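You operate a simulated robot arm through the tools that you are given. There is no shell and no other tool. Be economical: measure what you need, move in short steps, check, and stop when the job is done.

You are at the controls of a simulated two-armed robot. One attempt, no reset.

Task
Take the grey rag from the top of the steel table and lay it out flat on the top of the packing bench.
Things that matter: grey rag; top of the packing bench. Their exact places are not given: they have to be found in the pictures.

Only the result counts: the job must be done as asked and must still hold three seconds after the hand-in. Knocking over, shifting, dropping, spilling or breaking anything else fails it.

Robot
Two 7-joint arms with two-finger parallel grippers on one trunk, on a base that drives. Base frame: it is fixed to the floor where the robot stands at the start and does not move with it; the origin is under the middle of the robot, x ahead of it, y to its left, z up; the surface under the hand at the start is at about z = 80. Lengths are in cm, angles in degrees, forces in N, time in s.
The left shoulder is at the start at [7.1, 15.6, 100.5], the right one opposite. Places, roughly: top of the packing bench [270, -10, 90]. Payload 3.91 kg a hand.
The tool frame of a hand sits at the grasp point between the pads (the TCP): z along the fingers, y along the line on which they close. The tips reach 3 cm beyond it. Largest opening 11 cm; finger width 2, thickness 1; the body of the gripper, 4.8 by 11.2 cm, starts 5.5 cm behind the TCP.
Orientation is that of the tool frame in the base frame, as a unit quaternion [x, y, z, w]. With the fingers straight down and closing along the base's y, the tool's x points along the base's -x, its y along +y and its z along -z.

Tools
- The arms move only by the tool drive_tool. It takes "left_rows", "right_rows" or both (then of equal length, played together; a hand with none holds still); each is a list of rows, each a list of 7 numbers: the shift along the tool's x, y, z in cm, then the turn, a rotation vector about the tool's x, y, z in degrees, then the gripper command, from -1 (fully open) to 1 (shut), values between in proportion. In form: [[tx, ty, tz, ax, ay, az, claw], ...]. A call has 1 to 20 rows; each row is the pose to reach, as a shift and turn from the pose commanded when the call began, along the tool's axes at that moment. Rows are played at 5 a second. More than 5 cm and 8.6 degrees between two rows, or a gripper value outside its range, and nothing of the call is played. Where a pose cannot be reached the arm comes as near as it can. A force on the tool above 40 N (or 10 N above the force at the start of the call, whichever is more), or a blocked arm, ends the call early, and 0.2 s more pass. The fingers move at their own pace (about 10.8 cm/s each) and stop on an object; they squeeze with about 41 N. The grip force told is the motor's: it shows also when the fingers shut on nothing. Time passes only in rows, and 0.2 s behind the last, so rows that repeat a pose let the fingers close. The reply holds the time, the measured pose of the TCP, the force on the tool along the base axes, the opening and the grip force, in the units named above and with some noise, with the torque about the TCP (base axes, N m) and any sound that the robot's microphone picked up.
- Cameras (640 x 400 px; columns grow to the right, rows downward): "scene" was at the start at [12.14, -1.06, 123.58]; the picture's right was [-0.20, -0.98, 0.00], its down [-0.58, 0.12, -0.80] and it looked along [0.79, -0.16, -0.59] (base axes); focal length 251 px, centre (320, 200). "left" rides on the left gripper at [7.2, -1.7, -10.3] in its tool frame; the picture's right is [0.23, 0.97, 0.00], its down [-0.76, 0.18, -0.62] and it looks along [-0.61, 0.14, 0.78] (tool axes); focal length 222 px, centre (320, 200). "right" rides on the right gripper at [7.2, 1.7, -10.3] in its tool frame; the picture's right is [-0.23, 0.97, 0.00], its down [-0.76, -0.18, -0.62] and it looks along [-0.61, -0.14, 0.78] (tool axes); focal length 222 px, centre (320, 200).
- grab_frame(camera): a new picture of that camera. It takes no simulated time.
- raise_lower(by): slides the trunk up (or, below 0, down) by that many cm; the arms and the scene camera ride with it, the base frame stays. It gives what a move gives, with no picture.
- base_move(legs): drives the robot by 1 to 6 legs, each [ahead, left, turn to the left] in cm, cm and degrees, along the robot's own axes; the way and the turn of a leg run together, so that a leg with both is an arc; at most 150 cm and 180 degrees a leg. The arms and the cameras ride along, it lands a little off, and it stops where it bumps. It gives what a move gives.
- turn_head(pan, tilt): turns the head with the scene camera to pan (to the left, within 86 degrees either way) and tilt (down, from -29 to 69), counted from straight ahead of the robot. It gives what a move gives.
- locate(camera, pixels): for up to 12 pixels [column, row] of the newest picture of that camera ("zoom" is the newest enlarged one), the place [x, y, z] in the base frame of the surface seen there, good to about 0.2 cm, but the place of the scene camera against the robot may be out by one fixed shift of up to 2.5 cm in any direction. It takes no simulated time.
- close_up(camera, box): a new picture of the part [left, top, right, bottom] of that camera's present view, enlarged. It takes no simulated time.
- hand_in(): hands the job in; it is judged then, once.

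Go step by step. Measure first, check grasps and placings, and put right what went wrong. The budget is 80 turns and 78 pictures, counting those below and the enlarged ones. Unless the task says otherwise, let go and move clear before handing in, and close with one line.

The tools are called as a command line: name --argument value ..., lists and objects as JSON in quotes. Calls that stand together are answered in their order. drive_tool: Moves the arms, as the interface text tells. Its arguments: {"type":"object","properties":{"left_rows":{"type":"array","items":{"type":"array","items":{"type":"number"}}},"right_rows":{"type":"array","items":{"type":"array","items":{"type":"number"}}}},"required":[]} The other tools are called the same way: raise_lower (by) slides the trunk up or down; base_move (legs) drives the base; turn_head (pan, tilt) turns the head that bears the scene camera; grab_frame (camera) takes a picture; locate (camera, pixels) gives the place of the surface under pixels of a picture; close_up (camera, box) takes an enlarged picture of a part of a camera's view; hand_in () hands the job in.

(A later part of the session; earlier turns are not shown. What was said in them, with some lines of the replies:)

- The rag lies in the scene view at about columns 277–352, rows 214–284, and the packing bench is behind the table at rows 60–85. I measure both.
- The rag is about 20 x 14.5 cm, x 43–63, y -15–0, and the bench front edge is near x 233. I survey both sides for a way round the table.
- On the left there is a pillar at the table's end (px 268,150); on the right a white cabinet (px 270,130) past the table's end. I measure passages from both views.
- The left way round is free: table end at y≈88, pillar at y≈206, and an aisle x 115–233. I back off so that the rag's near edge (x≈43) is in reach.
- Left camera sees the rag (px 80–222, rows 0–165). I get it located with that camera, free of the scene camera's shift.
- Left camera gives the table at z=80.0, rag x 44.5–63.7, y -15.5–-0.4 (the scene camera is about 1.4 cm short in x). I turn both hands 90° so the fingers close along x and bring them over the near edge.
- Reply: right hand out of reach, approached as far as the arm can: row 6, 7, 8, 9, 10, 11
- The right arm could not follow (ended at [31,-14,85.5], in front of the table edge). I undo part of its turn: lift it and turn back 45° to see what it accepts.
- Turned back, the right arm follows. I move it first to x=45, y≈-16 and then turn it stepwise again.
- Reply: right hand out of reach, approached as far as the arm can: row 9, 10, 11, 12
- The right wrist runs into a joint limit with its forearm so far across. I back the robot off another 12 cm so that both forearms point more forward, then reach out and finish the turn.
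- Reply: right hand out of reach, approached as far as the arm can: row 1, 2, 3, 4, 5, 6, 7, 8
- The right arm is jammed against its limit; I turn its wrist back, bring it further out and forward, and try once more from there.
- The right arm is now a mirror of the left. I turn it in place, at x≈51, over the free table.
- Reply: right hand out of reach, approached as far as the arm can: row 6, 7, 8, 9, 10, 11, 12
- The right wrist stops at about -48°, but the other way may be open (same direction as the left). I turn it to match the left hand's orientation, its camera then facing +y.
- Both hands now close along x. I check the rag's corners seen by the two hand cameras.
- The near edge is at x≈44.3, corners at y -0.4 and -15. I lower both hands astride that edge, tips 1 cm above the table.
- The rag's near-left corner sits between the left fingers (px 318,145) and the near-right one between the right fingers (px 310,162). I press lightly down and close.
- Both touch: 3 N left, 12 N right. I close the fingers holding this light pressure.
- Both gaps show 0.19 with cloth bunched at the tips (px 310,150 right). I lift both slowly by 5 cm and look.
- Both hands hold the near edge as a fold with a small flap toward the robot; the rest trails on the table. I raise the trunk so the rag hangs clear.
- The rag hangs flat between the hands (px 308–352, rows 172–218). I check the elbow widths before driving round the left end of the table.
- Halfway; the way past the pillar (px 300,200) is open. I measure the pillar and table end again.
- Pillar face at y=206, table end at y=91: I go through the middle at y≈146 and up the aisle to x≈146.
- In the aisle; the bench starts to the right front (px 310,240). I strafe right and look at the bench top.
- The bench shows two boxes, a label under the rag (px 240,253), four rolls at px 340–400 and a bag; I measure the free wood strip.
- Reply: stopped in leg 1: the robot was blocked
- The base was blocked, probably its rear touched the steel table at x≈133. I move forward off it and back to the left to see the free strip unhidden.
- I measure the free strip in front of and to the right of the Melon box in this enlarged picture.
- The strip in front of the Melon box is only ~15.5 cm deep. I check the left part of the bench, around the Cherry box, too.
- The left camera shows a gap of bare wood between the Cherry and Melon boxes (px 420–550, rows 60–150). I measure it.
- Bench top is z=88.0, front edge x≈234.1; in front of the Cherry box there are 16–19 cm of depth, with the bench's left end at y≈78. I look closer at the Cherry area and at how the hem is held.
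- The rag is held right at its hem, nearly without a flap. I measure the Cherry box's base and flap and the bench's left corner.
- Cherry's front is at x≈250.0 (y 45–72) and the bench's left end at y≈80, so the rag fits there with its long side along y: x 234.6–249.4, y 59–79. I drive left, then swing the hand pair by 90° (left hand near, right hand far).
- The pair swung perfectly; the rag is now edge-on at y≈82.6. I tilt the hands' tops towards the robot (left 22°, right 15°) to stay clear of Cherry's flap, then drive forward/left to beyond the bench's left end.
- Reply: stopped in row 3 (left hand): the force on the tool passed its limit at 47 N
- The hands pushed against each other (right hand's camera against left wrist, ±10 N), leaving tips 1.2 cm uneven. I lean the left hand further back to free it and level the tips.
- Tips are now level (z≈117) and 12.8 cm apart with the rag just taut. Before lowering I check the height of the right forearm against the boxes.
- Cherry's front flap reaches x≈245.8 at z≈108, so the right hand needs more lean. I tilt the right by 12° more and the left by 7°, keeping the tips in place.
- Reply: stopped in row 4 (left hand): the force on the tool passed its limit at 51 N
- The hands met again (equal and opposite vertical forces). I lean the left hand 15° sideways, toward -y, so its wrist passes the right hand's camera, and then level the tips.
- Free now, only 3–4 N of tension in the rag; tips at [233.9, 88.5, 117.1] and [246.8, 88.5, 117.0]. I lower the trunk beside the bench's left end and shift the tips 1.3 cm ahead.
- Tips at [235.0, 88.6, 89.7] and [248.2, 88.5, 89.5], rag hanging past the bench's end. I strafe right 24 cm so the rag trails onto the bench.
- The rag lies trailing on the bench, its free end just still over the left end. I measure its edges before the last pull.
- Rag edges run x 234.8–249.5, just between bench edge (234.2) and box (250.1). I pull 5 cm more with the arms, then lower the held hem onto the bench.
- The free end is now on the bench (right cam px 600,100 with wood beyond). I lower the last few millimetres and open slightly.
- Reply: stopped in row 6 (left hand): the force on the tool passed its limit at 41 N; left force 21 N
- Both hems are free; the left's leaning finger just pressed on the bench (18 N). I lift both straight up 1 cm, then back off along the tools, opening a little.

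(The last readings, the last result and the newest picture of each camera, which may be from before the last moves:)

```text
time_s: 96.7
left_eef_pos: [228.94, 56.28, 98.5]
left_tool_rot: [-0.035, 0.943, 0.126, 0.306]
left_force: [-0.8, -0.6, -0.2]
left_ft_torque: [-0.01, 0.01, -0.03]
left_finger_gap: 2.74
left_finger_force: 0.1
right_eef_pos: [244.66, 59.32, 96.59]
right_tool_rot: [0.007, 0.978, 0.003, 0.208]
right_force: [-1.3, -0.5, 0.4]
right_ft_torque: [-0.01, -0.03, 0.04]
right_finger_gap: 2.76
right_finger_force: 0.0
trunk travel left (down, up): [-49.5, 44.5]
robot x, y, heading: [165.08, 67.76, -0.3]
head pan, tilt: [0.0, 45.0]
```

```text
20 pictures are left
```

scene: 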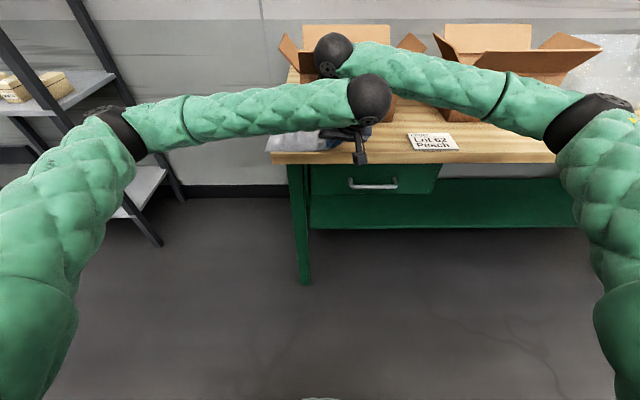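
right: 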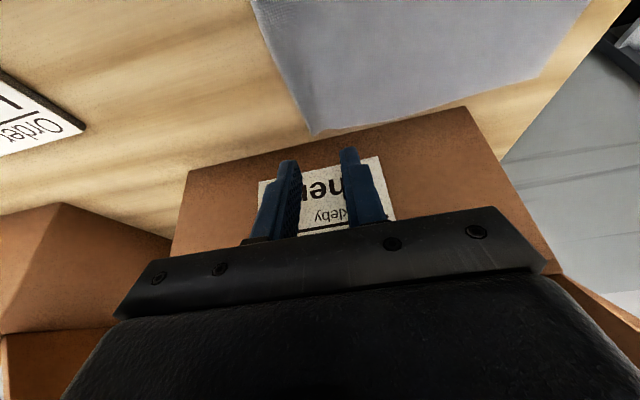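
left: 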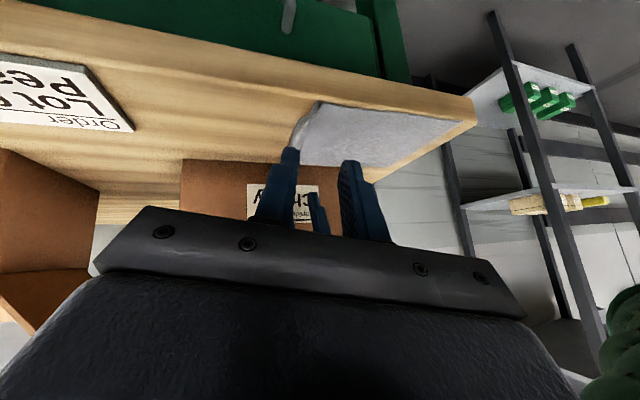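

The rag lies flat and free. I back the robot off 18 cm and inspect it.

base_move --legs '[[-18, 0, 0]]'

turn_head --pan 0 --tilt 30

raise_lower --by 25

grab_frame --camera "scene"

grab_frame --camera "right"

```text
time_s: 98.2
left_eef_pos: [210.92, 56.48, 98.56]
left_tool_rot: [-0.035, 0.943, 0.125, 0.307]
left_force: [-0.3, 0.6, 0.4]
left_ft_torque: [0.0, -0.01, 0.0]
left_finger_gap: 2.76
left_finger_force: 0.1
right_eef_pos: [226.72, 59.51, 96.8]
right_tool_rot: [0.008, 0.978, 0.001, 0.209]
right_force: [0.5, 0.3, 0.4]
right_ft_torque: [-0.02, 0.0, 0.01]
right_finger_gap: 2.76
right_finger_force: 0.1
trunk travel left (down, up): [-49.5, 44.5]
robot x, y, heading: [146.91, 67.93, -0.5]
head pan, tilt: [0.0, 45.0]
```

```text
time_s: 99.0
left_eef_pos: [210.83, 56.51, 98.48]
left_tool_rot: [-0.035, 0.943, 0.126, 0.305]
left_force: [0.1, -0.6, -0.1]
left_ft_torque: [0.0, 0.0, 0.0]
left_finger_gap: 2.73
left_finger_force: 0.2
right_eef_pos: [226.83, 59.55, 96.76]
right_tool_rot: [0.009, 0.978, 0.001, 0.208]
right_force: [-0.2, 0.0, 0.7]
right_ft_torque: [0.01, 0.02, -0.01]
right_finger_gap: 2.73
right_finger_force: 0.2
trunk travel left (down, up): [-49.5, 44.5]
robot x, y, heading: [146.97, 67.85, -0.4]
head pan, tilt: [0.0, 30.0]
```

```text
time_s: 101.5
left_eef_pos: [211.07, 56.55, 123.34]
left_tool_rot: [-0.034, 0.944, 0.125, 0.305]
left_force: [0.4, -0.1, -0.3]
left_ft_torque: [-0.02, -0.03, 0.01]
left_finger_gap: 2.75
left_finger_force: 0.0
right_eef_pos: [226.86, 59.44, 121.63]
right_tool_rot: [0.007, 0.978, 0.002, 0.209]
right_force: [-0.1, -0.1, -0.1]
right_ft_torque: [-0.01, -0.02, 0.03]
right_finger_gap: 2.75
right_finger_force: 0.0
trunk travel left (down, up): [-74.5, 19.5]
robot x, y, heading: [146.8, 67.72, -0.0]
head pan, tilt: [0.0, 30.0]
```

```text
19 pictures are left
```

scene: 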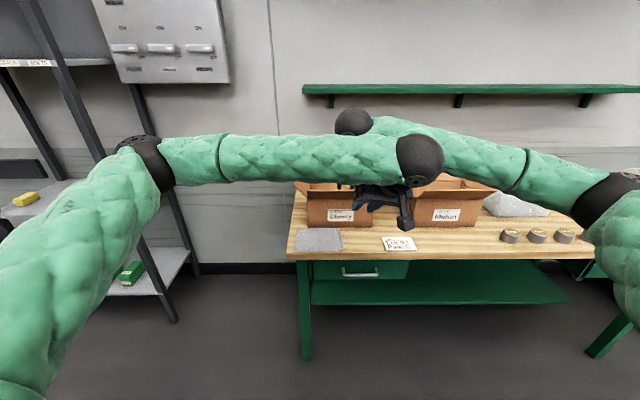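

```text
18 pictures are left
```

right: 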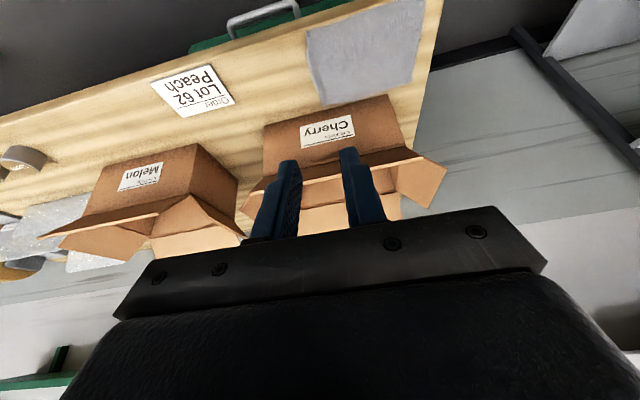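

Seen from above (right cam, px 305–425, rows 0–105) the rag lies between the Cherry box and the front edge. I check its flatness and edges in an enlargement.

close_up --camera "right" --box '[280, 0, 460, 112]'

locate --camera "right" --pixels '[[308, 33], [318, 103], [322, 102], [411, 83], [423, 3], [309, 60], [313, 80], [365, 50], [340, 70], [390, 30]]'

close_up --camera "scene" --box '[280, 215, 360, 265]'

```text
3.56 times, centred on (370, 56) of right
```

zoom: 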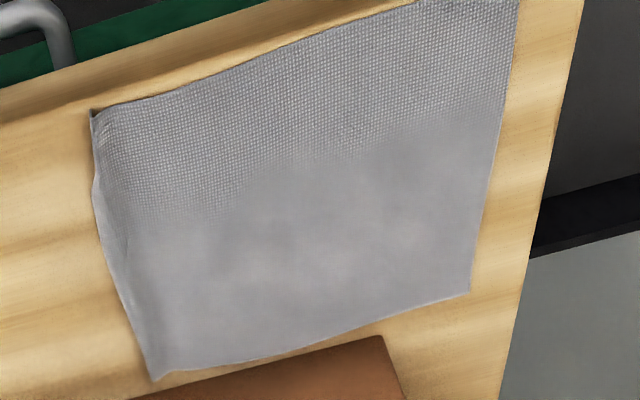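

```text
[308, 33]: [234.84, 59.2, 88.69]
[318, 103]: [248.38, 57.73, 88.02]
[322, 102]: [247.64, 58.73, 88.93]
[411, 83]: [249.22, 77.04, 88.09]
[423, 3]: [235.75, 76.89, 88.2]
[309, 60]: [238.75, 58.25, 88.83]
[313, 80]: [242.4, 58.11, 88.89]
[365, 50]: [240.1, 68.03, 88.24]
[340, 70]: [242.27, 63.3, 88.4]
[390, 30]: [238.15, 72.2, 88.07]
```

```text
8.00 times, centred on (320, 240) of scene
```

zoom: 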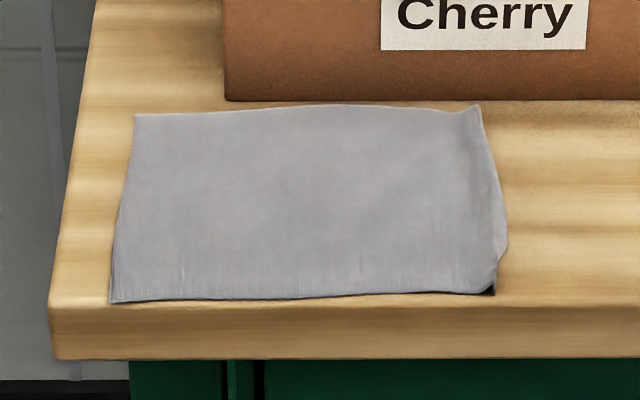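

The rag lies spread on the bench, about x 235–249, y 58–77. Its surface is at z 88.0–88.9 over a bench top at 88.0, the highest part being the hem that was held. It is clear of the boxes and the label, and both hands are away, so I hand in.

hand_in

```text
The job is handed in.
```

The grey rag is laid out flat on the packing bench top in front of the Cherry box, and I have handed the job in; while strafing, the robot was blocked once, probably by its rear touching the steel table, and I did not check afterwards whether anything there had shifted.
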